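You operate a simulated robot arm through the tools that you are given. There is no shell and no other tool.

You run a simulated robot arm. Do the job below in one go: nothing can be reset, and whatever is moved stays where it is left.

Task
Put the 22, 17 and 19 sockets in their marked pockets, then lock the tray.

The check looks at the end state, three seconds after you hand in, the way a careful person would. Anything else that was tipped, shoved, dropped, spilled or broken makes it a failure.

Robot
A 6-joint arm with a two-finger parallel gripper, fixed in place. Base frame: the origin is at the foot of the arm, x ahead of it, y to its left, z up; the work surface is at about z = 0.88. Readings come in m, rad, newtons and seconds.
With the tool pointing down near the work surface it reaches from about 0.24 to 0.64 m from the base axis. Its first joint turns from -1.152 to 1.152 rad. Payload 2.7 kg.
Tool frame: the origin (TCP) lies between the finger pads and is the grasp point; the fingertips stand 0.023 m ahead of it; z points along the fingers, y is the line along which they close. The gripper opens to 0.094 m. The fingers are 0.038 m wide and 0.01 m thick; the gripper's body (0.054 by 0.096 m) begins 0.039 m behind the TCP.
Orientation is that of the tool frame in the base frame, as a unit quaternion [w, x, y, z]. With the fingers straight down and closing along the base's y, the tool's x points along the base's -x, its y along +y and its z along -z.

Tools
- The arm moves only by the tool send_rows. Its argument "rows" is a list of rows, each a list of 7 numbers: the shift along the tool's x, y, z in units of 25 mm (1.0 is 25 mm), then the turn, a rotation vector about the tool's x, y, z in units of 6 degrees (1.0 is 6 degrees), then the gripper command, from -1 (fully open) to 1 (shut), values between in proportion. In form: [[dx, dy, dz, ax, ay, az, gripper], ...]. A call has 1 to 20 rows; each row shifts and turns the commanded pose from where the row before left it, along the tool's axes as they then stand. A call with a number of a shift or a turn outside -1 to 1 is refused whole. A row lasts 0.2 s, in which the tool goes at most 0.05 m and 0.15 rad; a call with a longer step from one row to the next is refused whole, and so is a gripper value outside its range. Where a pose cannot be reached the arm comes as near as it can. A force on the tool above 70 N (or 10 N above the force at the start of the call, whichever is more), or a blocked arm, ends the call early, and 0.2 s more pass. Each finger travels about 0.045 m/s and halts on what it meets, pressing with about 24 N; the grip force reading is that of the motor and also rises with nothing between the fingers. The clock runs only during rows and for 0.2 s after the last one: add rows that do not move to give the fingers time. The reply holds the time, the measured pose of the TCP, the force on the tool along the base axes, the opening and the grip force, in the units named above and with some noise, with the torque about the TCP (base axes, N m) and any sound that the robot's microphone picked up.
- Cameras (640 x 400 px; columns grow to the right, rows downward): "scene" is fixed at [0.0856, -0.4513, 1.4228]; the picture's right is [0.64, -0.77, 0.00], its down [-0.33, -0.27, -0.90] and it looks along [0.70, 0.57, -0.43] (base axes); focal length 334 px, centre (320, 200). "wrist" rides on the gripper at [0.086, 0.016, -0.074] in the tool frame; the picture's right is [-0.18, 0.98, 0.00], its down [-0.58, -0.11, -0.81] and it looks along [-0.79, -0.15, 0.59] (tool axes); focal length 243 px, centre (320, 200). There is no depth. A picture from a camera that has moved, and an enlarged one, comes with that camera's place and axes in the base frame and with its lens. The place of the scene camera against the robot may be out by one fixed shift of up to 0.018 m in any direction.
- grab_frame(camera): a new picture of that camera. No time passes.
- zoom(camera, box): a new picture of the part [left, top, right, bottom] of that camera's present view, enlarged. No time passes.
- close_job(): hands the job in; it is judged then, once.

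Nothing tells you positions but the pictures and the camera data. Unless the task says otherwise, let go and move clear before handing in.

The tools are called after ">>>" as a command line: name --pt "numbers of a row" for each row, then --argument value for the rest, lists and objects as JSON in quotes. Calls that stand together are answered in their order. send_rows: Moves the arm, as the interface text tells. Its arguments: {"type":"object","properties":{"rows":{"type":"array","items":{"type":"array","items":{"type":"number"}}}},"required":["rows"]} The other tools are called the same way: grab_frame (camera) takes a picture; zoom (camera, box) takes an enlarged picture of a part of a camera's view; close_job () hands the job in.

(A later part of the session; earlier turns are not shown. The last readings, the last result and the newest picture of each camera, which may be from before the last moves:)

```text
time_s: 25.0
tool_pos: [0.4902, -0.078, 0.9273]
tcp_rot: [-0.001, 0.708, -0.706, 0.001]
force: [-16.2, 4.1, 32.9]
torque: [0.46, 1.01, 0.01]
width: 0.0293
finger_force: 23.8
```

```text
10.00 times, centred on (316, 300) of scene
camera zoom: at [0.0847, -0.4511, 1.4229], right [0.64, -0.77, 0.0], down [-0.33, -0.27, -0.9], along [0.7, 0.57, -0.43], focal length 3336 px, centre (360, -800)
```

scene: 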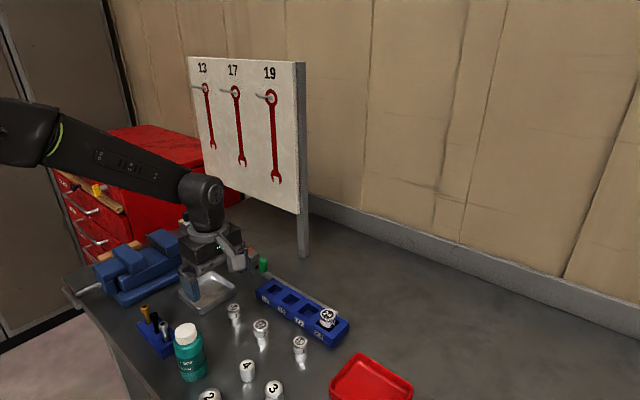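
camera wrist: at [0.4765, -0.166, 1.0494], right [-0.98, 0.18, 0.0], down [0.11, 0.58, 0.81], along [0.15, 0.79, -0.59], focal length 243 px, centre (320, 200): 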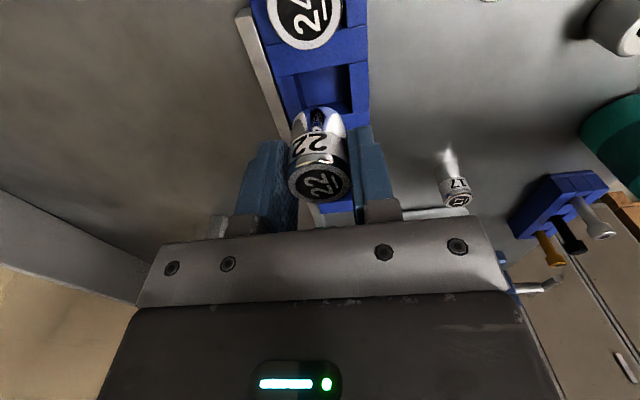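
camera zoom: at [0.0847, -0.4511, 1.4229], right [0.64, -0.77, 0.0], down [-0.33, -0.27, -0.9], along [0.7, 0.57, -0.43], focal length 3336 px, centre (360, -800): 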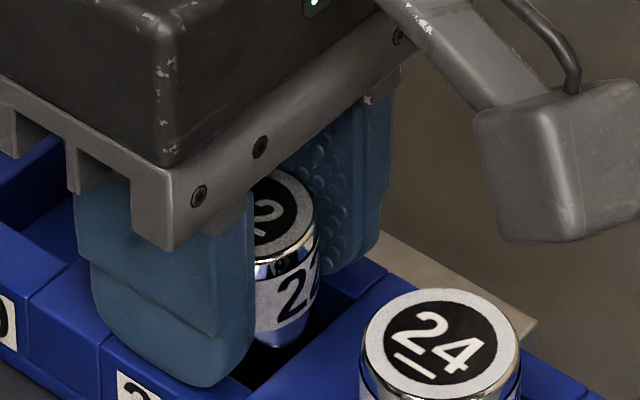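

The front fingertip has just touched the tray top (33 N), so the socket is deep in its pocket and can go no lower in the grip. I'll back off about 2 mm to unload the contact, then release a little and check.

>>> send_rows --pt "0 0 -0.1 0 0 0 1" --pt "0 0 0 0 0 0 1"

>>> send_rows --pt "0 0 0 0 0 0 0.2" --pt "0 0 0 0 0 0 0.1" --pt "0 0 0 0 0 0 0.1" --pt "0 0 0 0 0 0 0.1"

>>> zoom --camera "wrist" --box '[220, 60, 420, 185]'

>>> zoom --camera "scene" --box '[284, 280, 348, 320]'

```text
time_s: 25.6
tool_pos: [0.4897, -0.0784, 0.9266]
tcp_rot: [-0.001, 0.708, -0.706, 0.0]
force: [-4.6, 0.5, 15.9]
torque: [0.32, 0.47, 0.12]
width: 0.0294
finger_force: 23.8
```

```text
time_s: 26.6
tool_pos: [0.4892, -0.0779, 0.9269]
tcp_rot: [0.0, 0.708, -0.706, 0.0]
force: [7.5, -0.1, 7.3]
torque: [0.09, 0.04, -0.1]
width: 0.0392
finger_force: 0.1
```

```text
3.20 times, centred on (320, 122) of wrist
camera zoom: at [0.4729, -0.1652, 1.0008], right [-0.98, 0.18, 0.0], down [0.11, 0.58, 0.81], along [0.15, 0.79, -0.59], focal length 776 px, centre (320, 448)
```

zoom: 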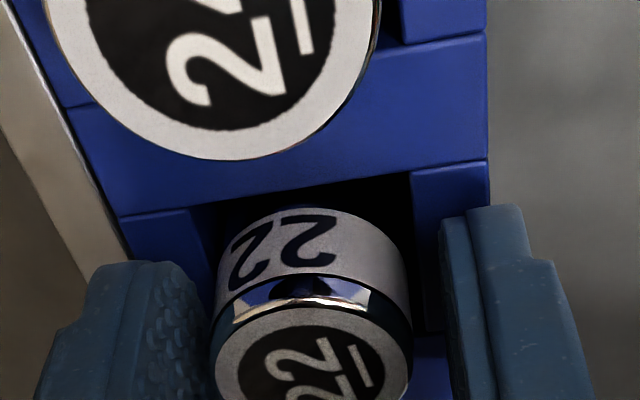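

```text
10.00 times, centred on (316, 300) of scene
camera zoom: at [0.0857, -0.4512, 1.4228], right [0.64, -0.77, 0.0], down [-0.33, -0.27, -0.9], along [0.7, 0.57, -0.43], focal length 3336 px, centre (360, -800)
```

zoom: 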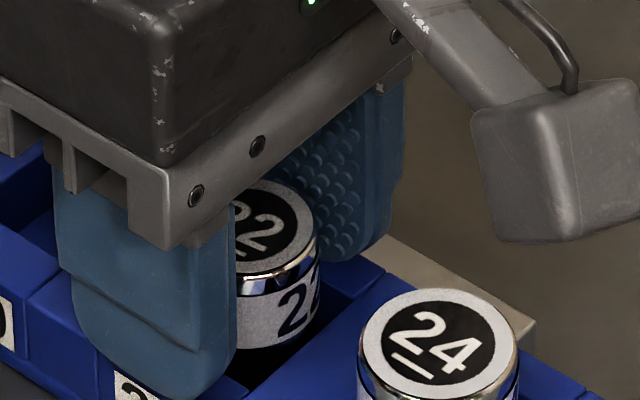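

The 22 socket dropped into its pocket and sits upright. I'll raise the arm straight up and look at it from above.

>>> send_rows --pt "0 0 -0.2 0 0 0 0.0" --pt "0 0 -0.4 0 0 0 0.0" --pt "0 0 -0.6 0 0 0 0.0" --pt "0 0 -0.8 0 0 0 -0.2" --pt "0 0 -0.6 0 0 0 -0.4" --pt "0 0 0 0 0 0 -0.4"

>>> zoom --camera "wrist" --box '[200, 0, 440, 150]'

>>> zoom --camera "scene" --box '[240, 260, 368, 340]'

>>> grab_frame --camera "wrist"

```text
time_s: 28.0
tool_pos: [0.4888, -0.0787, 0.9913]
tcp_rot: [0.0, -0.707, 0.707, 0.0]
force: [0.3, 0.2, 0.5]
torque: [-0.01, -0.01, 0.03]
width: 0.0659
finger_force: 0.0
```

```text
2.67 times, centred on (320, 75) of wrist
camera zoom: at [0.4726, -0.1647, 1.0656], right [-0.98, 0.18, 0.0], down [0.11, 0.58, 0.81], along [0.15, 0.79, -0.59], focal length 647 px, centre (320, 533)
```

zoom: 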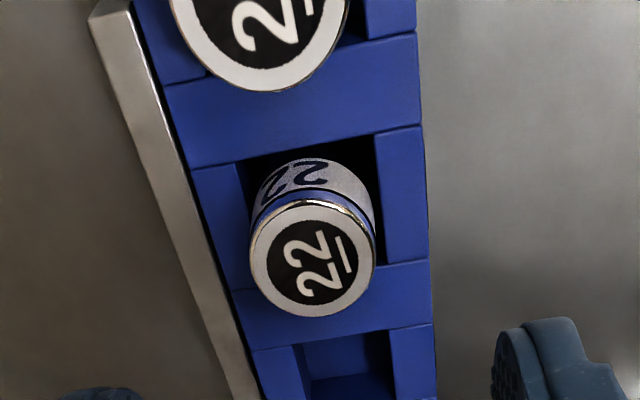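

```text
5.00 times, centred on (304, 300) of scene
camera zoom: at [0.0856, -0.4513, 1.4228], right [0.64, -0.77, 0.0], down [-0.33, -0.27, -0.9], along [0.7, 0.57, -0.43], focal length 1668 px, centre (400, -300)
```

zoom: 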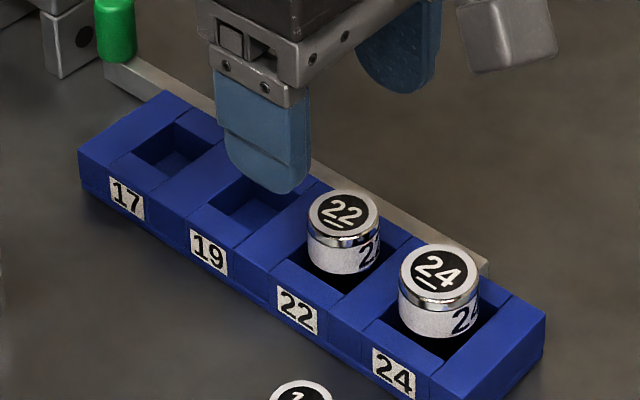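

```text
taken
camera wrist: at [0.4726, -0.1647, 1.0656], right [-0.98, 0.18, 0.0], down [0.11, 0.58, 0.81], along [0.15, 0.79, -0.59], focal length 243 px, centre (320, 200)
```

wrist: 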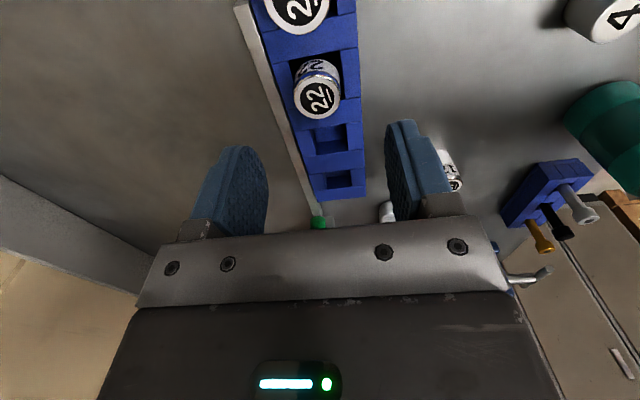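

The 22 socket is seated at the same level as the 24. Next I'll move above the 19 socket, near (0.415, −0.133).

>>> send_rows --pt "0.4 0.6 0 0 0 0 -0.4" --pt "0.5 0.7 0 0 0 0 -0.4" --pt "0.5 0.7 0 0 0 0 -0.4" --pt "0.5 0.6 0 0 0 0 -0.4" --pt "0.27 0.33 0 0 0 0 -0.4" --pt "0 0 0.4 0 0 0 -0.4" --pt "0 0 0 0 0 0 -0.4"

>>> grab_frame --camera "wrist"

>>> zoom --camera "wrist" --box '[200, 60, 440, 210]'

```text
time_s: 29.6
tool_pos: [0.417, -0.133, 0.9819]
tcp_rot: [-0.001, -0.707, 0.707, 0.0]
force: [0.3, -0.3, 0.4]
torque: [0.01, 0.0, 0.02]
width: 0.0657
finger_force: 0.2
```

```text
taken
camera wrist: at [0.3998, -0.2192, 1.0565], right [-0.98, 0.18, 0.0], down [0.11, 0.58, 0.81], along [0.15, 0.79, -0.59], focal length 243 px, centre (320, 200)
```

wrist: 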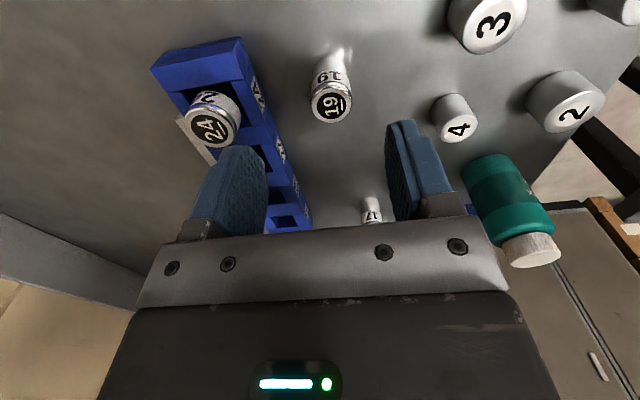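

```text
2.67 times, centred on (320, 135) of wrist
camera zoom: at [0.3998, -0.2192, 1.0565], right [-0.98, 0.18, 0.0], down [0.11, 0.58, 0.81], along [0.15, 0.79, -0.59], focal length 647 px, centre (320, 373)
```

zoom: 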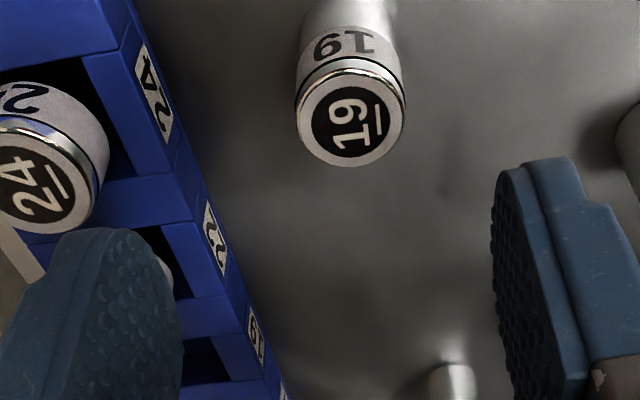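

>>> send_rows --pt "-0.16 0.28 0.3 0 0 0 -0.4" --pt "0 0 0.6 0 0 0 -0.4" --pt "0 0 0.6 0 0 0 -0.4" --pt "0 0 0 0 0 0 -0.4"

>>> grab_frame --camera "wrist"

>>> zoom --camera "wrist" --box '[200, 80, 440, 230]'

```text
time_s: 30.6
tool_pos: [0.4092, -0.1292, 0.9445]
tcp_rot: [0.0, -0.707, 0.707, -0.001]
force: [-0.8, -0.1, 0.6]
torque: [-0.03, -0.02, 0.03]
width: 0.0656
finger_force: 0.1
```

```text
taken
camera wrist: at [0.3926, -0.2153, 1.0179], right [-0.98, 0.18, 0.0], down [0.11, 0.58, 0.81], along [0.15, 0.79, -0.59], focal length 243 px, centre (320, 200)
```

wrist: 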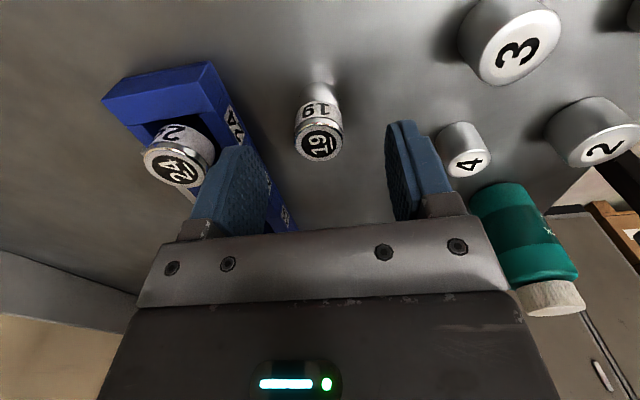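

```text
2.67 times, centred on (320, 155) of wrist
camera zoom: at [0.3926, -0.2153, 1.0179], right [-0.98, 0.18, 0.0], down [0.11, 0.58, 0.81], along [0.15, 0.79, -0.59], focal length 647 px, centre (320, 320)
```

zoom: 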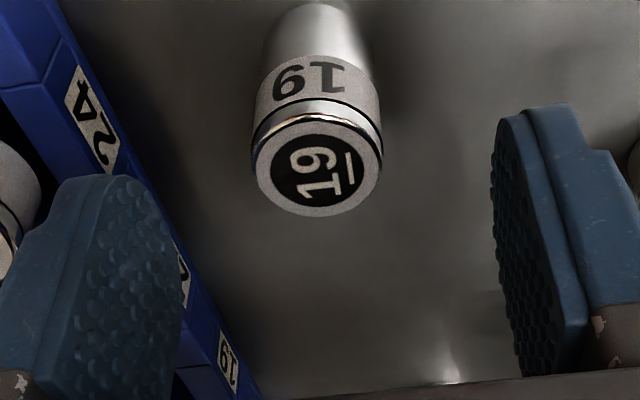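

The 19 socket is centred between the fingers. I'll descend 27 mm, close and do the 3 mm test lift.

>>> send_rows --pt "0 0 0.36 0 0 0 -0.4" --pt "0 0 0.37 0 0 0 -0.4" --pt "0 0 0.37 0 0 0 -0.4" --pt "0 0 0 0 0 0 0" --pt "0 0 0 0 0 0 0.4" --pt "0 0 0 0 0 0 1" --pt "0 0 0 0 0 0 1" --pt "0 0 0 0 0 0 1" --pt "0 0 0 0 0 0 1"

>>> zoom --camera "wrist" --box '[200, 80, 440, 230]'

>>> send_rows --pt "0 0 -0.12 0 0 0 1" --pt "0 0 0 0 0 0 1" --pt "0 0 0 0 0 0 1"

>>> zoom --camera "wrist" --box '[200, 80, 440, 230]'

```text
time_s: 32.6
tool_pos: [0.4101, -0.1292, 0.9167]
tcp_rot: [0.0, 0.707, -0.707, 0.0]
force: [-0.1, -0.6, 0.3]
torque: [0.01, 0.0, -0.02]
width: 0.0249
finger_force: 24.3
```

```text
2.67 times, centred on (320, 155) of wrist
camera zoom: at [0.393, -0.2161, 0.9913], right [-0.98, 0.18, 0.0], down [0.11, 0.58, 0.81], along [0.15, 0.79, -0.59], focal length 647 px, centre (320, 320)
```

zoom: 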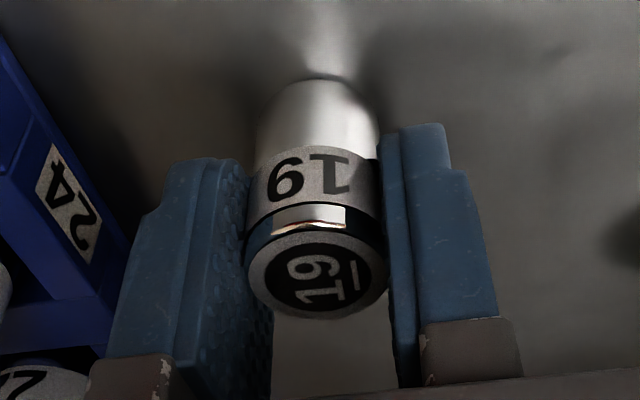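

```text
time_s: 33.4
tool_pos: [0.4114, -0.1297, 0.9197]
tcp_rot: [0.0, -0.707, 0.707, 0.001]
force: [0.3, 0.1, -0.4]
torque: [0.02, 0.0, -0.03]
width: 0.0247
finger_force: 23.8
```

```text
2.67 times, centred on (320, 155) of wrist
camera zoom: at [0.3932, -0.2164, 0.9942], right [-0.98, 0.18, 0.0], down [0.11, 0.58, 0.81], along [0.15, 0.79, -0.59], focal length 647 px, centre (320, 320)
```

zoom: 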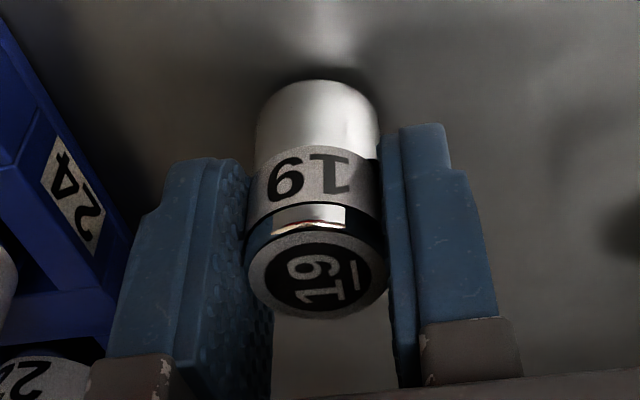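

The 19 socket is held firmly (24.8 mm). I'll lift clear of the seated sockets and carry it over pocket 19, near (0.489, −0.026).

>>> send_rows --pt "0 0 -0.3 0 0 0 1" --pt "0 0 -0.5 0 0 0 1" --pt "0 0 -0.6 0 0 0 1" --pt "0 0 -0.6 0 0 0 1" --pt "0 0 -0.4 0 0 0 1" --pt "0 0 -0.2 0 0 0 1" --pt "0 0 0 0 0 0 1" --pt "-0.4 -0.3 0 0 0 0 1" --pt "-0.7 -0.53 0 0 0 0 1" --pt "-0.8 -0.62 0 0 0 0 1" --pt "-0.8 -0.61 0 0 0 0 1" --pt "-0.7 -0.53 0 0 0 0 1" --pt "-0.5 -0.38 0 0 0 0 1" --pt "-0.28 -0.21 0 0 0 0 1" --pt "0 0 0 0 0 0 1" --pt "0 0 0 0 0 0 1"

>>> grab_frame --camera "wrist"

>>> zoom --camera "wrist" --box '[200, 0, 440, 150]'

>>> zoom --camera "scene" --box '[240, 240, 368, 320]'

```text
time_s: 36.8
tool_pos: [0.4884, -0.0259, 0.9853]
tcp_rot: [-0.001, -0.707, 0.707, 0.0]
force: [-0.4, -0.5, -1.4]
torque: [-0.01, -0.01, 0.01]
width: 0.0251
finger_force: 24.3
```

```text
taken
camera wrist: at [0.4712, -0.1116, 1.0592], right [-0.98, 0.18, 0.0], down [0.11, 0.58, 0.81], along [0.15, 0.79, -0.59], focal length 243 px, centre (320, 200)
```

wrist: 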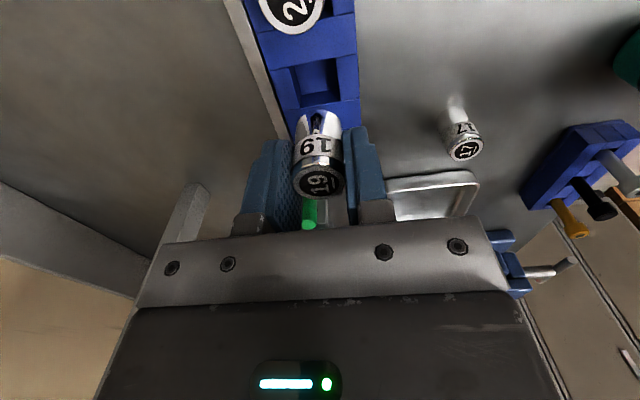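

```text
2.67 times, centred on (320, 75) of wrist
camera zoom: at [0.4712, -0.1116, 1.0592], right [-0.98, 0.18, 0.0], down [0.11, 0.58, 0.81], along [0.15, 0.79, -0.59], focal length 647 px, centre (320, 533)
```

zoom: 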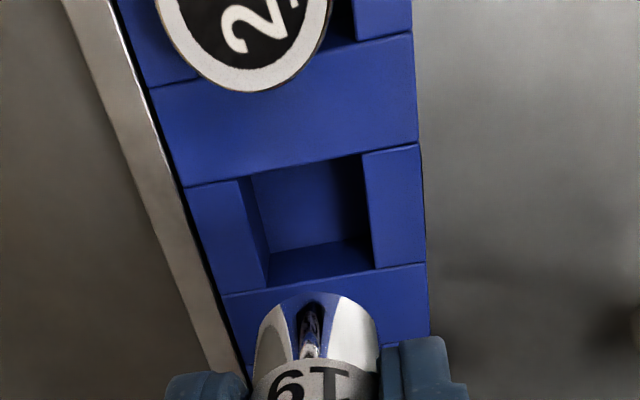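

```text
5.00 times, centred on (304, 280) of scene
camera zoom: at [0.0856, -0.4513, 1.4228], right [0.64, -0.77, 0.0], down [-0.33, -0.27, -0.9], along [0.7, 0.57, -0.43], focal length 1668 px, centre (400, -200)
```

zoom: 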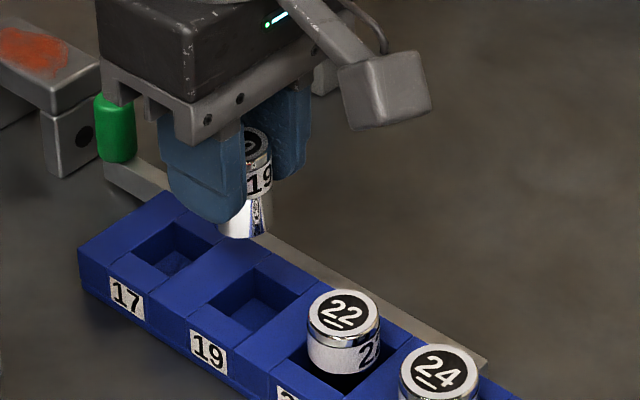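

Pocket 19 measures about 29 mm square, centred near (0.489, −0.028), and the held socket is within 2 mm of it. I'll trim and lower to just above the tray for a check.

>>> send_rows --pt "0.08 -0.065 0 0 0 0 1" --pt "0 0 0.4 0 0 0 1" --pt "0 0 0.5 0 0 0 1" --pt "0 0 0.5 0 0 0 1" --pt "0 0 0 0 0 0 1" --pt "0 0 0 0 0 0 1"

>>> zoom --camera "wrist" --box '[220, 60, 420, 185]'

>>> zoom --camera "scene" --box '[264, 270, 328, 310]'

```text
time_s: 38.2
tool_pos: [0.4904, -0.0262, 0.9512]
tcp_rot: [-0.001, 0.707, -0.707, 0.0]
force: [0.1, 0.7, -0.4]
torque: [0.04, -0.01, -0.01]
width: 0.0249
finger_force: 24.4
```

```text
3.20 times, centred on (320, 122) of wrist
camera zoom: at [0.474, -0.1131, 1.0247], right [-0.98, 0.18, 0.0], down [0.11, 0.58, 0.81], along [0.15, 0.79, -0.59], focal length 776 px, centre (320, 448)
```

zoom: 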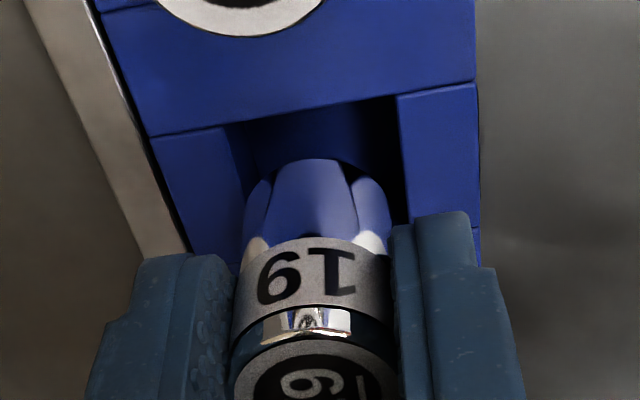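

```text
10.00 times, centred on (296, 290) of scene
camera zoom: at [0.0856, -0.4513, 1.4228], right [0.64, -0.77, 0.0], down [-0.33, -0.27, -0.9], along [0.7, 0.57, -0.43], focal length 3336 px, centre (560, -700)
```

zoom: 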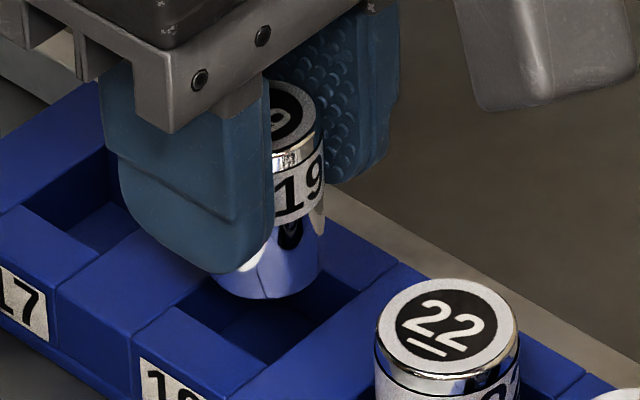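

>>> send_rows --pt "0.02 0.04 0.1 0 0 0 1" --pt "0 0 0.1 0 0 0 1" --pt "0 0 0.1 0 0 0 1" --pt "0 0 0 0 0 0 1" --pt "0 0 0 0 0 0 1"

>>> zoom --camera "wrist" --box '[220, 60, 420, 185]'

>>> zoom --camera "scene" --box '[264, 270, 328, 310]'

```text
time_s: 39.4
tool_pos: [0.4901, -0.0257, 0.9446]
tcp_rot: [0.0, 0.707, -0.707, 0.0]
force: [0.4, -0.2, -0.9]
torque: [0.02, -0.01, 0.02]
width: 0.025
finger_force: 24.2
```

```text
3.20 times, centred on (320, 122) of wrist
camera zoom: at [0.4737, -0.1134, 1.0177], right [-0.98, 0.18, 0.0], down [0.11, 0.58, 0.81], along [0.15, 0.79, -0.59], focal length 776 px, centre (320, 448)
```

zoom: 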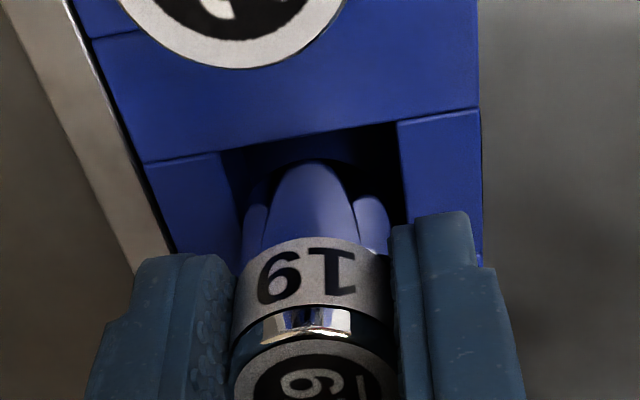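

```text
10.00 times, centred on (296, 290) of scene
camera zoom: at [0.0856, -0.4513, 1.4228], right [0.64, -0.77, 0.0], down [-0.33, -0.27, -0.9], along [0.7, 0.57, -0.43], focal length 3336 px, centre (560, -700)
```

zoom: 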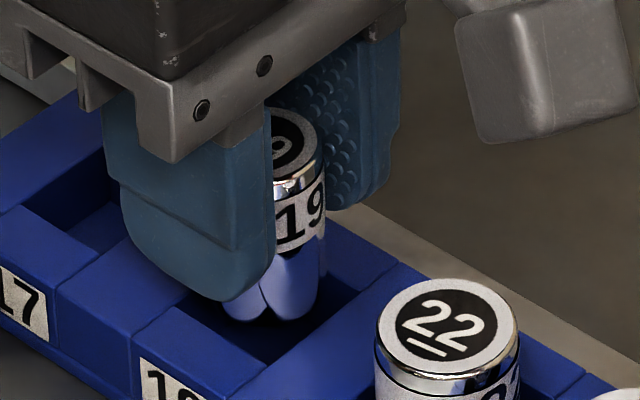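

Still lined up, within about 1 mm. I'll continue down slowly into the pocket.

>>> send_rows --pt "0.03 0.05 0 0 0 0 1" --pt "0 0 0.1 0 0 0 1" --pt "0 0 0.1 0 0 0 1" --pt "0 0 0.1 0 0 0 1" --pt "0 0 0.1 0 0 0 1" --pt "0 0 0 0 0 0 1"

>>> zoom --camera "wrist" --box '[220, 60, 420, 185]'

>>> zoom --camera "scene" --box '[264, 270, 328, 310]'

```text
time_s: 40.8
tool_pos: [0.489, -0.0269, 0.9334]
tcp_rot: [0.0, -0.707, 0.707, 0.0]
force: [0.6, 0.2, -0.8]
torque: [0.02, 0.0, 0.0]
width: 0.0248
finger_force: 23.7
```

```text
3.20 times, centred on (320, 122) of wrist
camera zoom: at [0.4723, -0.1136, 1.0067], right [-0.98, 0.18, 0.0], down [0.11, 0.58, 0.81], along [0.15, 0.79, -0.59], focal length 776 px, centre (320, 448)
```

zoom: 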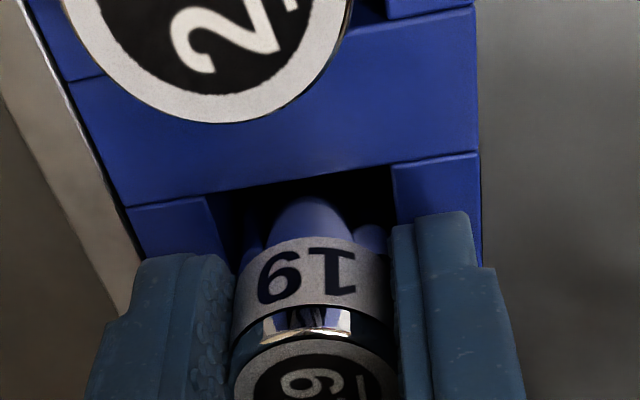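

```text
10.00 times, centred on (296, 290) of scene
camera zoom: at [0.0856, -0.4513, 1.4228], right [0.64, -0.77, 0.0], down [-0.33, -0.27, -0.9], along [0.7, 0.57, -0.43], focal length 3336 px, centre (560, -700)
```

zoom: 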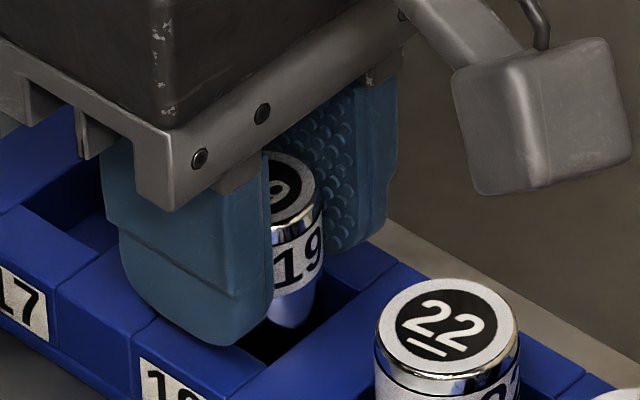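

The socket is inside the pocket without contact. I'll lower 4 mm more (just above where the fingertips touched last time) and release.

>>> send_rows --pt "0 0 0.08 0 0 0 1" --pt "0 0 0.09 0 0 0 1" --pt "0 0 0 0 0 0 1"

>>> zoom --camera "wrist" --box '[220, 60, 420, 185]'

```text
time_s: 41.6
tool_pos: [0.4879, -0.0277, 0.9286]
tcp_rot: [0.0, -0.707, 0.707, 0.0]
force: [0.4, 0.2, -0.4]
torque: [-0.02, 0.02, 0.0]
width: 0.0252
finger_force: 24.1
```

```text
3.20 times, centred on (320, 122) of wrist
camera zoom: at [0.4717, -0.1147, 1.0024], right [-0.98, 0.18, 0.0], down [0.11, 0.58, 0.81], along [0.15, 0.79, -0.59], focal length 776 px, centre (320, 448)
```

zoom: 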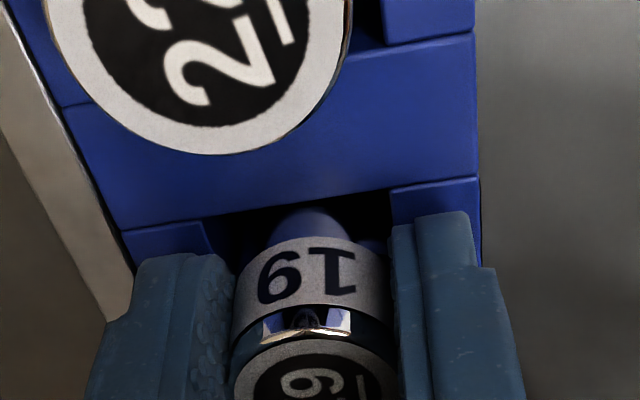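

>>> send_rows --pt "0 0 0 0 0 0 0.3" --pt "0 0 0 0 0 0 0.2" --pt "0 0 0 0 0 0 0.2" --pt "0 0 0 0 0 0 0.2"

>>> zoom --camera "wrist" --box '[220, 60, 420, 185]'

>>> zoom --camera "scene" --box '[264, 270, 328, 310]'

```text
time_s: 42.6
tool_pos: [0.4874, -0.029, 0.9278]
tcp_rot: [0.0, 0.707, -0.707, 0.0]
force: [-0.1, 0.0, 0.1]
torque: [-0.01, -0.01, -0.01]
width: 0.0374
finger_force: 0.1
```

```text
3.20 times, centred on (320, 122) of wrist
camera zoom: at [0.4717, -0.1146, 1.0025], right [-0.98, 0.18, 0.0], down [0.11, 0.58, 0.81], along [0.15, 0.79, -0.59], focal length 776 px, centre (320, 448)
```

zoom: 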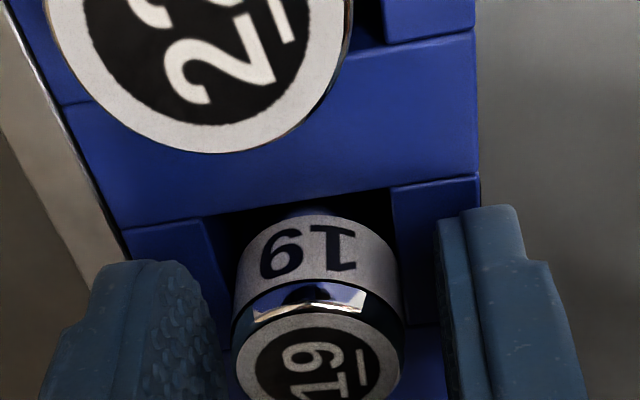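

```text
10.00 times, centred on (296, 290) of scene
camera zoom: at [0.0856, -0.4513, 1.4228], right [0.64, -0.77, 0.0], down [-0.33, -0.27, -0.9], along [0.7, 0.57, -0.43], focal length 3336 px, centre (560, -700)
```

zoom: 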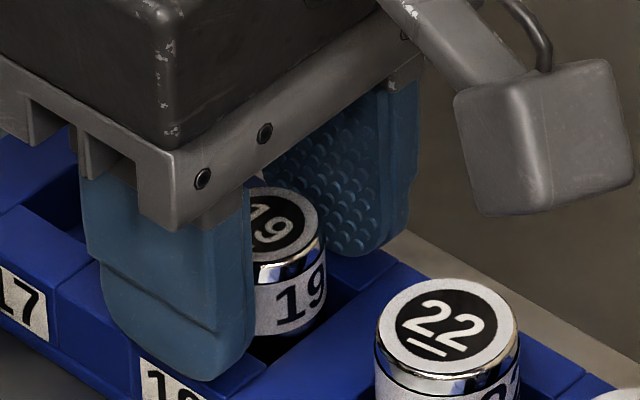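

The 19 socket dropped into its pocket upright. I'll rise and move above the 17 socket, near (0.386, 0.035).

>>> send_rows --pt "0 0 -0.2 0 0 0 0.2" --pt "0 0 -0.4 0 0 0 0.2" --pt "0 0 -0.6 0 0 0 0.0" --pt "0 0 -0.8 0 0 0 -0.2" --pt "0 0 -0.3 0 0 0 -0.4" --pt "-0.3 0.5 0 0 0 0 -0.4" --pt "-0.5 0.8 0 0 0 0 -0.4" --pt "-0.55 0.9 0 0 0 0 -0.4" --pt "-0.55 0.9 0 0 0 0 -0.4" --pt "-0.4 0.6 0 0 0 0 -0.4" --pt "-0.24 0.38 0 0 0 0 -0.4" --pt "0 0 0 0 0 0 -0.4"

>>> grab_frame --camera "wrist"

>>> zoom --camera "wrist" --box '[200, 40, 440, 190]'

>>> zoom --camera "scene" --box '[240, 250, 368, 330]'

```text
time_s: 45.2
tool_pos: [0.3866, 0.0364, 0.987]
tcp_rot: [0.0, -0.707, 0.708, -0.001]
force: [-0.6, -0.2, 0.2]
torque: [-0.02, 0.01, 0.01]
width: 0.066
finger_force: 0.1
```

```text
taken
camera wrist: at [0.3693, -0.0511, 1.06], right [-0.98, 0.18, 0.0], down [0.11, 0.58, 0.81], along [0.15, 0.79, -0.59], focal length 243 px, centre (320, 200)
```

wrist: 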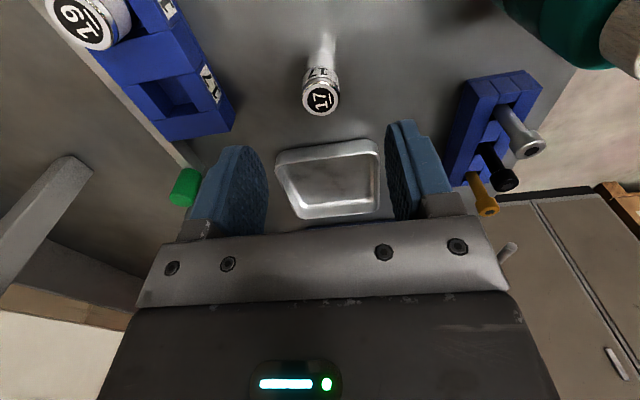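

```text
2.67 times, centred on (320, 115) of wrist
camera zoom: at [0.3693, -0.0511, 1.06], right [-0.98, 0.18, 0.0], down [0.11, 0.58, 0.81], along [0.15, 0.79, -0.59], focal length 647 px, centre (320, 427)
```

zoom: 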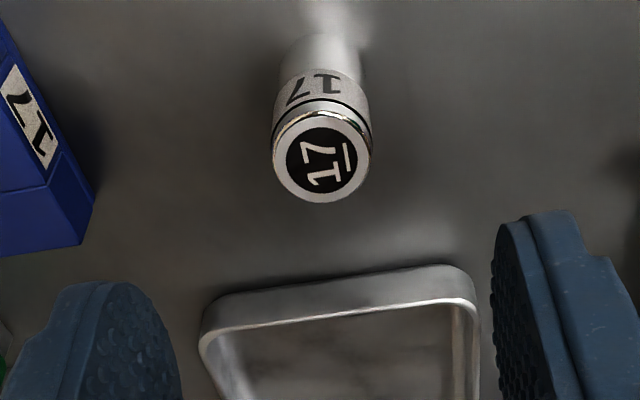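

```text
5.00 times, centred on (304, 290) of scene
camera zoom: at [0.0856, -0.4513, 1.4228], right [0.64, -0.77, 0.0], down [-0.33, -0.27, -0.9], along [0.7, 0.57, -0.43], focal length 1668 px, centre (400, -250)
```

zoom: 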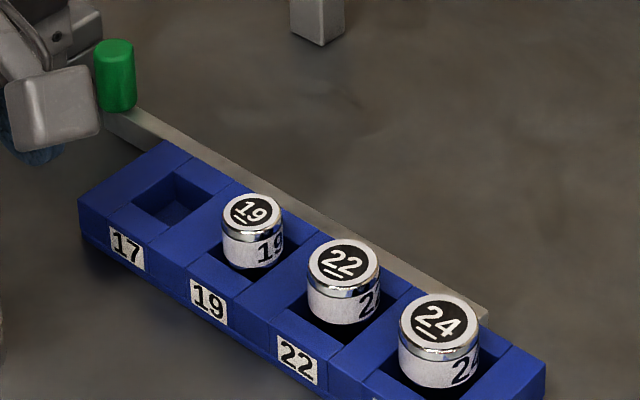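

The 19, 22 and 24 sockets all sit properly in the tray, and the 17 socket is almost exactly under the tool. I'll lower to just above it and check.

>>> send_rows --pt "-0.04 0.02 0.5 0 0 0 -0.4" --pt "0 0 0.6 0 0 0 -0.4" --pt "0 0 0.5 0 0 0 -0.4" --pt "0 0 0 0 0 0 -0.4"

>>> grab_frame --camera "wrist"

>>> zoom --camera "wrist" --box '[200, 80, 440, 230]'

```text
time_s: 46.2
tool_pos: [0.3873, 0.0379, 0.9453]
tcp_rot: [0.0, 0.707, -0.707, 0.0]
force: [0.8, 0.3, -0.1]
torque: [0.0, 0.0, 0.01]
width: 0.0658
finger_force: 0.2
```

```text
taken
camera wrist: at [0.3699, -0.0492, 1.0199], right [-0.98, 0.18, 0.0], down [0.11, 0.58, 0.81], along [0.15, 0.79, -0.59], focal length 243 px, centre (320, 200)
```

wrist: 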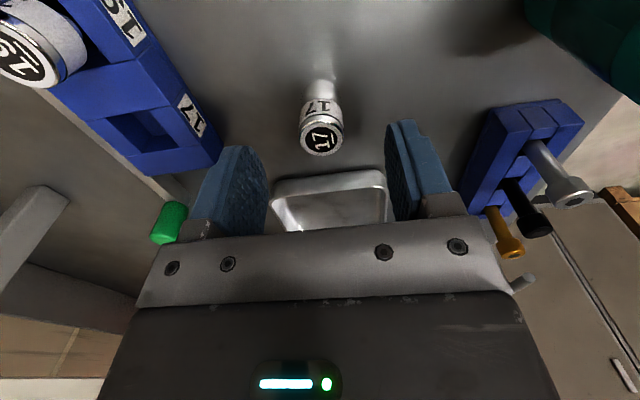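

```text
2.67 times, centred on (320, 155) of wrist
camera zoom: at [0.3699, -0.0492, 1.0199], right [-0.98, 0.18, 0.0], down [0.11, 0.58, 0.81], along [0.15, 0.79, -0.59], focal length 647 px, centre (320, 320)
```

zoom: 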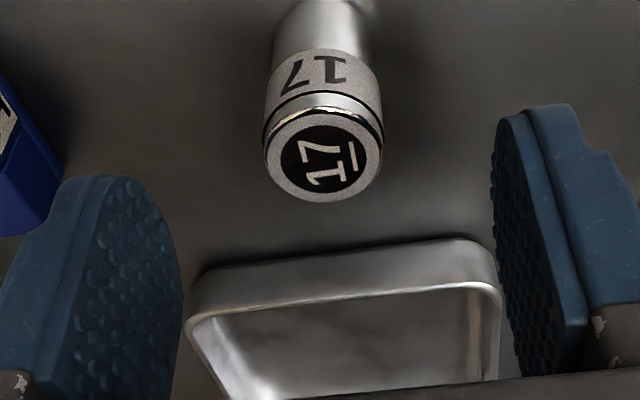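

>>> send_rows --pt "0 0.05 0.38 0 0 0 -0.4" --pt "0 0 0.38 0 0 0 -0.4" --pt "0 0 0.38 0 0 0 -0.4" --pt "0 0 0 0 0 0 0" --pt "0 0 0 0 0 0 0.4" --pt "0 0 0 0 0 0 1" --pt "0 0 0 0 0 0 1" --pt "0 0 0 0 0 0 1" --pt "0 0 0 0 0 0 1" --pt "0 0 0 0 0 0 1"

>>> zoom --camera "wrist" --box '[200, 80, 440, 230]'

>>> send_rows --pt "0 0 -0.12 0 0 0 1" --pt "0 0 0 0 0 0 1" --pt "0 0 0 0 0 0 1"

>>> zoom --camera "wrist" --box '[200, 80, 440, 230]'

```text
time_s: 48.4
tool_pos: [0.3843, 0.036, 0.9182]
tcp_rot: [0.0, 0.707, -0.707, 0.0]
force: [-0.1, -0.1, 0.1]
torque: [-0.02, 0.0, 0.06]
width: 0.0229
finger_force: 23.8
```

```text
2.67 times, centred on (320, 155) of wrist
camera zoom: at [0.368, -0.0498, 0.9915], right [-0.98, 0.18, 0.0], down [0.11, 0.58, 0.81], along [0.15, 0.79, -0.59], focal length 647 px, centre (320, 320)
```

zoom: 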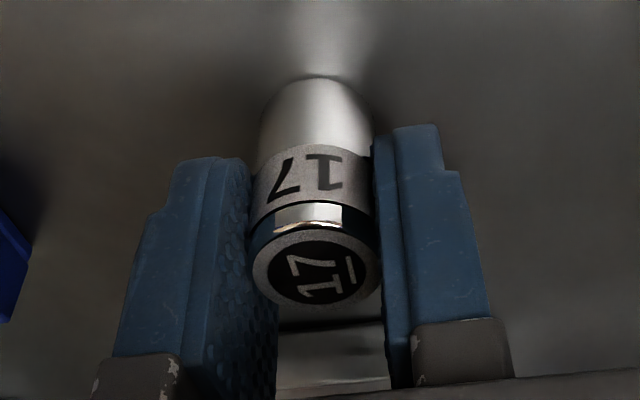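

```text
time_s: 49.2
tool_pos: [0.3845, 0.0357, 0.9195]
tcp_rot: [0.001, 0.707, -0.707, 0.0]
force: [-0.6, -0.3, -1.1]
torque: [0.0, -0.04, 0.0]
width: 0.023
finger_force: 23.6
```

```text
2.67 times, centred on (320, 155) of wrist
camera zoom: at [0.368, -0.0508, 0.9949], right [-0.98, 0.18, 0.0], down [0.11, 0.58, 0.81], along [0.15, 0.79, -0.59], focal length 647 px, centre (320, 320)
```

zoom: 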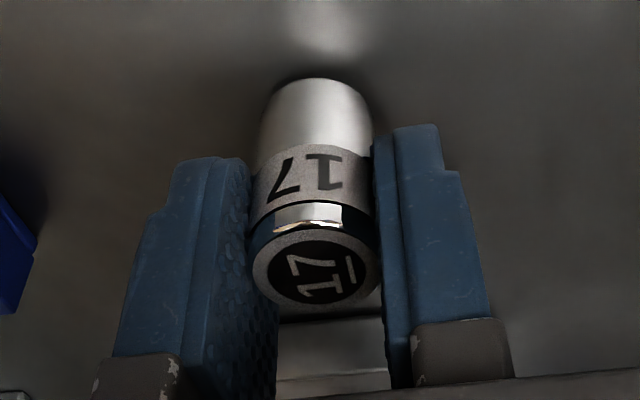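

The 17 socket is held (23 mm). I'll lift it and carry it over pocket 17, near (0.489, 0.023).

>>> send_rows --pt "0 0 -0.3 0 0 0 1" --pt "0 0 -0.5 0 0 0 1" --pt "0 0 -0.6 0 0 0 1" --pt "0 0 -0.6 0 0 0 1" --pt "0 0 -0.4 0 0 0 1" --pt "0 0 -0.2 0 0 0 1" --pt "0 0 0 0 0 0 1" --pt "0.04 -0.4 0 0 0 0 1" --pt "0.08 -0.7 0 0 0 0 1" --pt "0.1 -0.8 0 0 0 0 1" --pt "0.1 -0.8 0 0 0 0 1" --pt "0.08 -0.7 0 0 0 0 1" --pt "0.05 -0.5 0 0 0 0 1" --pt "0.04 -0.29 0 0 0 0 1" --pt "0 0 0 0 0 0 1" --pt "0 0 0 0 0 0 1"

>>> grab_frame --camera "wrist"

>>> zoom --camera "wrist" --box '[200, 0, 440, 150]'

>>> zoom --camera "scene" --box '[240, 240, 368, 320]'

```text
time_s: 52.6
tool_pos: [0.4895, 0.0227, 0.9878]
tcp_rot: [0.0, -0.707, 0.707, 0.0]
force: [0.7, -0.7, -1.0]
torque: [-0.01, 0.01, -0.02]
width: 0.0232
finger_force: 23.6
```

```text
taken
camera wrist: at [0.4725, -0.0623, 1.0604], right [-0.98, 0.18, 0.0], down [0.11, 0.58, 0.81], along [0.15, 0.79, -0.59], focal length 243 px, centre (320, 200)
```

wrist: 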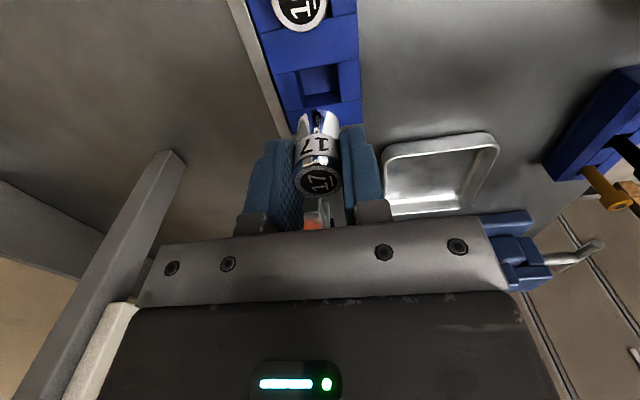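

```text
2.67 times, centred on (320, 75) of wrist
camera zoom: at [0.4725, -0.0623, 1.0604], right [-0.98, 0.18, 0.0], down [0.11, 0.58, 0.81], along [0.15, 0.79, -0.59], focal length 647 px, centre (320, 533)
```

zoom: 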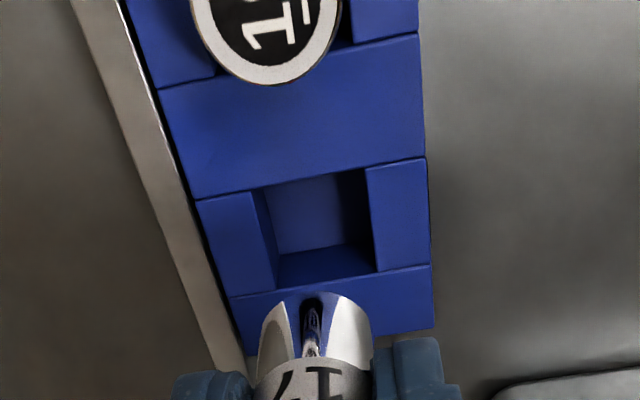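

```text
5.00 times, centred on (304, 280) of scene
camera zoom: at [0.0856, -0.4513, 1.4228], right [0.64, -0.77, 0.0], down [-0.33, -0.27, -0.9], along [0.7, 0.57, -0.43], focal length 1668 px, centre (400, -200)
```

zoom: 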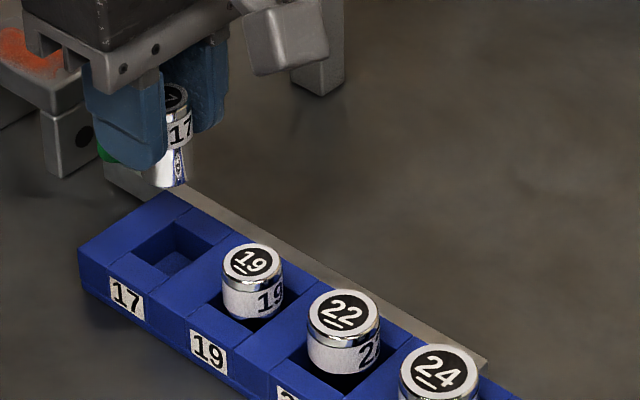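

Pocket 17 is about 27 mm square, centred near (0.489, 0.024), and the held socket is within 1.5 mm of it. I'll trim and lower to just above the tray.

>>> send_rows --pt "-0.05 0 0 0 0 0 1" --pt "0 0 0.4 0 0 0 1" --pt "0 0 0.5 0 0 0 1" --pt "0 0 0.5 0 0 0 1" --pt "0 0 0.2 0 0 0 1" --pt "0 0 0 0 0 0 1" --pt "0 0 0 0 0 0 1"

>>> zoom --camera "wrist" --box '[220, 60, 420, 185]'

>>> zoom --camera "scene" --box '[244, 256, 308, 296]'

```text
time_s: 54.2
tool_pos: [0.4869, 0.0266, 0.944]
tcp_rot: [0.0, -0.707, 0.707, 0.001]
force: [0.1, -1.2, -0.7]
torque: [0.01, -0.01, 0.02]
width: 0.0227
finger_force: 24.0
```

```text
3.20 times, centred on (320, 122) of wrist
camera zoom: at [0.4703, -0.0604, 1.0187], right [-0.98, 0.18, 0.0], down [0.11, 0.58, 0.81], along [0.15, 0.79, -0.59], focal length 776 px, centre (320, 448)
```

zoom: 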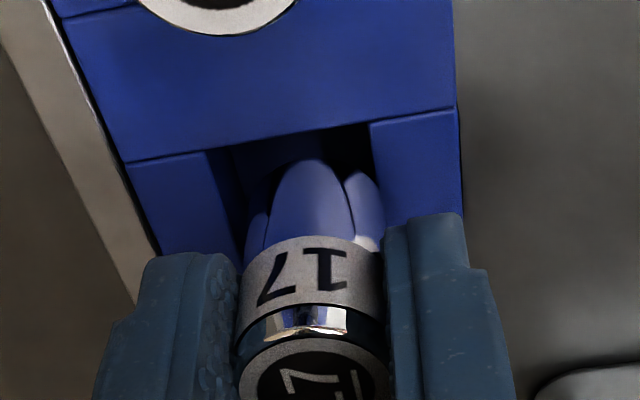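

```text
10.00 times, centred on (276, 276) of scene
camera zoom: at [0.0856, -0.4513, 1.4228], right [0.64, -0.77, 0.0], down [-0.33, -0.27, -0.9], along [0.7, 0.57, -0.43], focal length 3336 px, centre (760, -560)
```

zoom: 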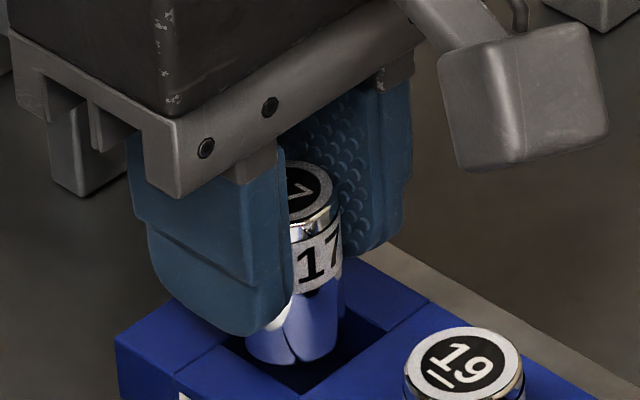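

The socket is about 2.4 mm to −x of the pocket centre and still above the tray. I'll correct x before inserting.

>>> send_rows --pt "0.03 -0.1 0 0 0 0 1" --pt "0 0 0 0 0 0 1" --pt "0 0 0 0 0 0 1"

>>> zoom --camera "wrist" --box '[220, 60, 420, 185]'

>>> zoom --camera "scene" --box '[244, 256, 308, 296]'

```text
time_s: 55.0
tool_pos: [0.4905, 0.0262, 0.9464]
tcp_rot: [0.0, 0.707, -0.707, 0.0]
force: [-0.3, 0.2, -0.5]
torque: [0.0, 0.0, 0.0]
width: 0.023
finger_force: 24.4
```

```text
3.20 times, centred on (320, 122) of wrist
camera zoom: at [0.4734, -0.0611, 1.0188], right [-0.98, 0.18, 0.0], down [0.11, 0.58, 0.81], along [0.15, 0.79, -0.59], focal length 776 px, centre (320, 448)
```

zoom: 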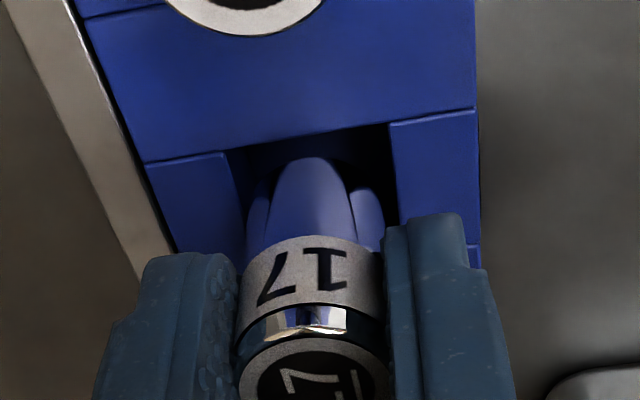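

```text
10.00 times, centred on (276, 276) of scene
camera zoom: at [0.0856, -0.4513, 1.4228], right [0.64, -0.77, 0.0], down [-0.33, -0.27, -0.9], along [0.7, 0.57, -0.43], focal length 3336 px, centre (760, -560)
```

zoom: 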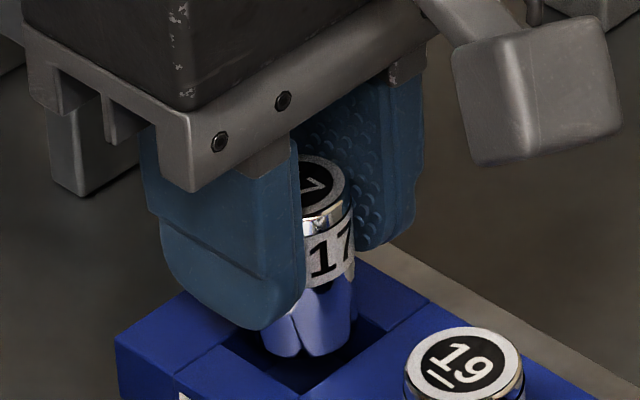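

>>> send_rows --pt "0 0.04 0 0 0 0 1" --pt "0 0 0.08 0 0 0 1" --pt "0 0 0.08 0 0 0 1" --pt "0 0 0.08 0 0 0 1" --pt "0 0 0 0 0 0 1"

>>> zoom --camera "wrist" --box '[220, 60, 420, 185]'

>>> zoom --camera "scene" --box '[244, 256, 308, 296]'

```text
time_s: 56.2
tool_pos: [0.4908, 0.0249, 0.9398]
tcp_rot: [0.0, -0.707, 0.707, 0.0]
force: [-0.5, -0.3, -0.3]
torque: [0.0, 0.0, 0.03]
width: 0.0229
finger_force: 24.2
```

```text
3.20 times, centred on (320, 122) of wrist
camera zoom: at [0.4737, -0.0607, 1.0128], right [-0.98, 0.18, 0.0], down [0.11, 0.58, 0.81], along [0.15, 0.79, -0.59], focal length 776 px, centre (320, 448)
```

zoom: 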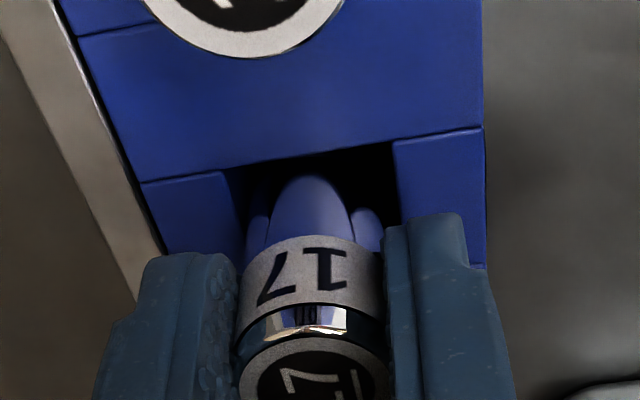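

```text
10.00 times, centred on (276, 276) of scene
camera zoom: at [0.0856, -0.4513, 1.4228], right [0.64, -0.77, 0.0], down [-0.33, -0.27, -0.9], along [0.7, 0.57, -0.43], focal length 3336 px, centre (760, -560)
```

zoom: 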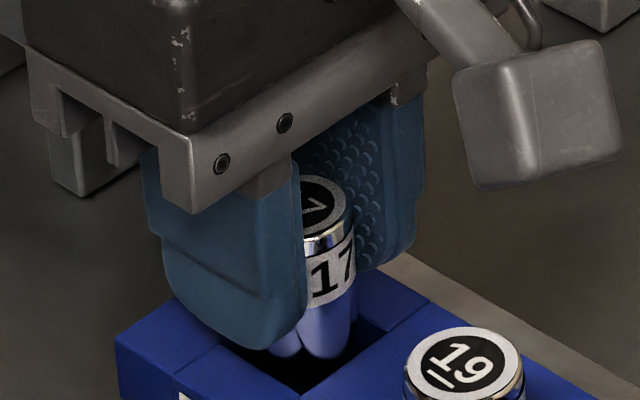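

>>> send_rows --pt "0 0.05 0 0 0 0 1" --pt "0 0 0 0 0 0 1" --pt "0 0 0 0 0 0 1"

>>> zoom --camera "wrist" --box '[220, 60, 420, 185]'

>>> zoom --camera "scene" --box '[244, 256, 308, 296]'

```text
time_s: 57.0
tool_pos: [0.4894, 0.0262, 0.939]
tcp_rot: [0.001, 0.708, -0.707, 0.0]
force: [-0.6, -0.2, -0.3]
torque: [-0.03, 0.02, -0.03]
width: 0.0226
finger_force: 23.8
```

```text
3.20 times, centred on (320, 122) of wrist
camera zoom: at [0.4726, -0.0608, 1.0132], right [-0.98, 0.18, 0.0], down [0.11, 0.58, 0.81], along [0.15, 0.79, -0.59], focal length 776 px, centre (320, 448)
```

zoom: 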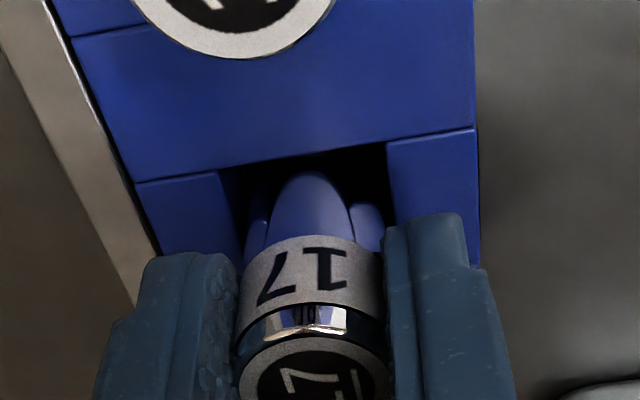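

```text
10.00 times, centred on (276, 276) of scene
camera zoom: at [0.0856, -0.4513, 1.4228], right [0.64, -0.77, 0.0], down [-0.33, -0.27, -0.9], along [0.7, 0.57, -0.43], focal length 3336 px, centre (760, -560)
```

zoom: 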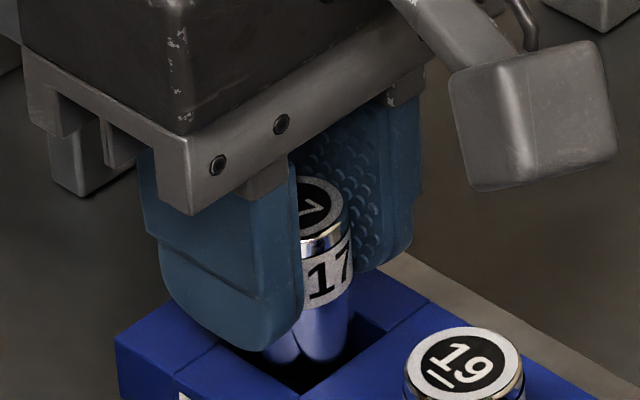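

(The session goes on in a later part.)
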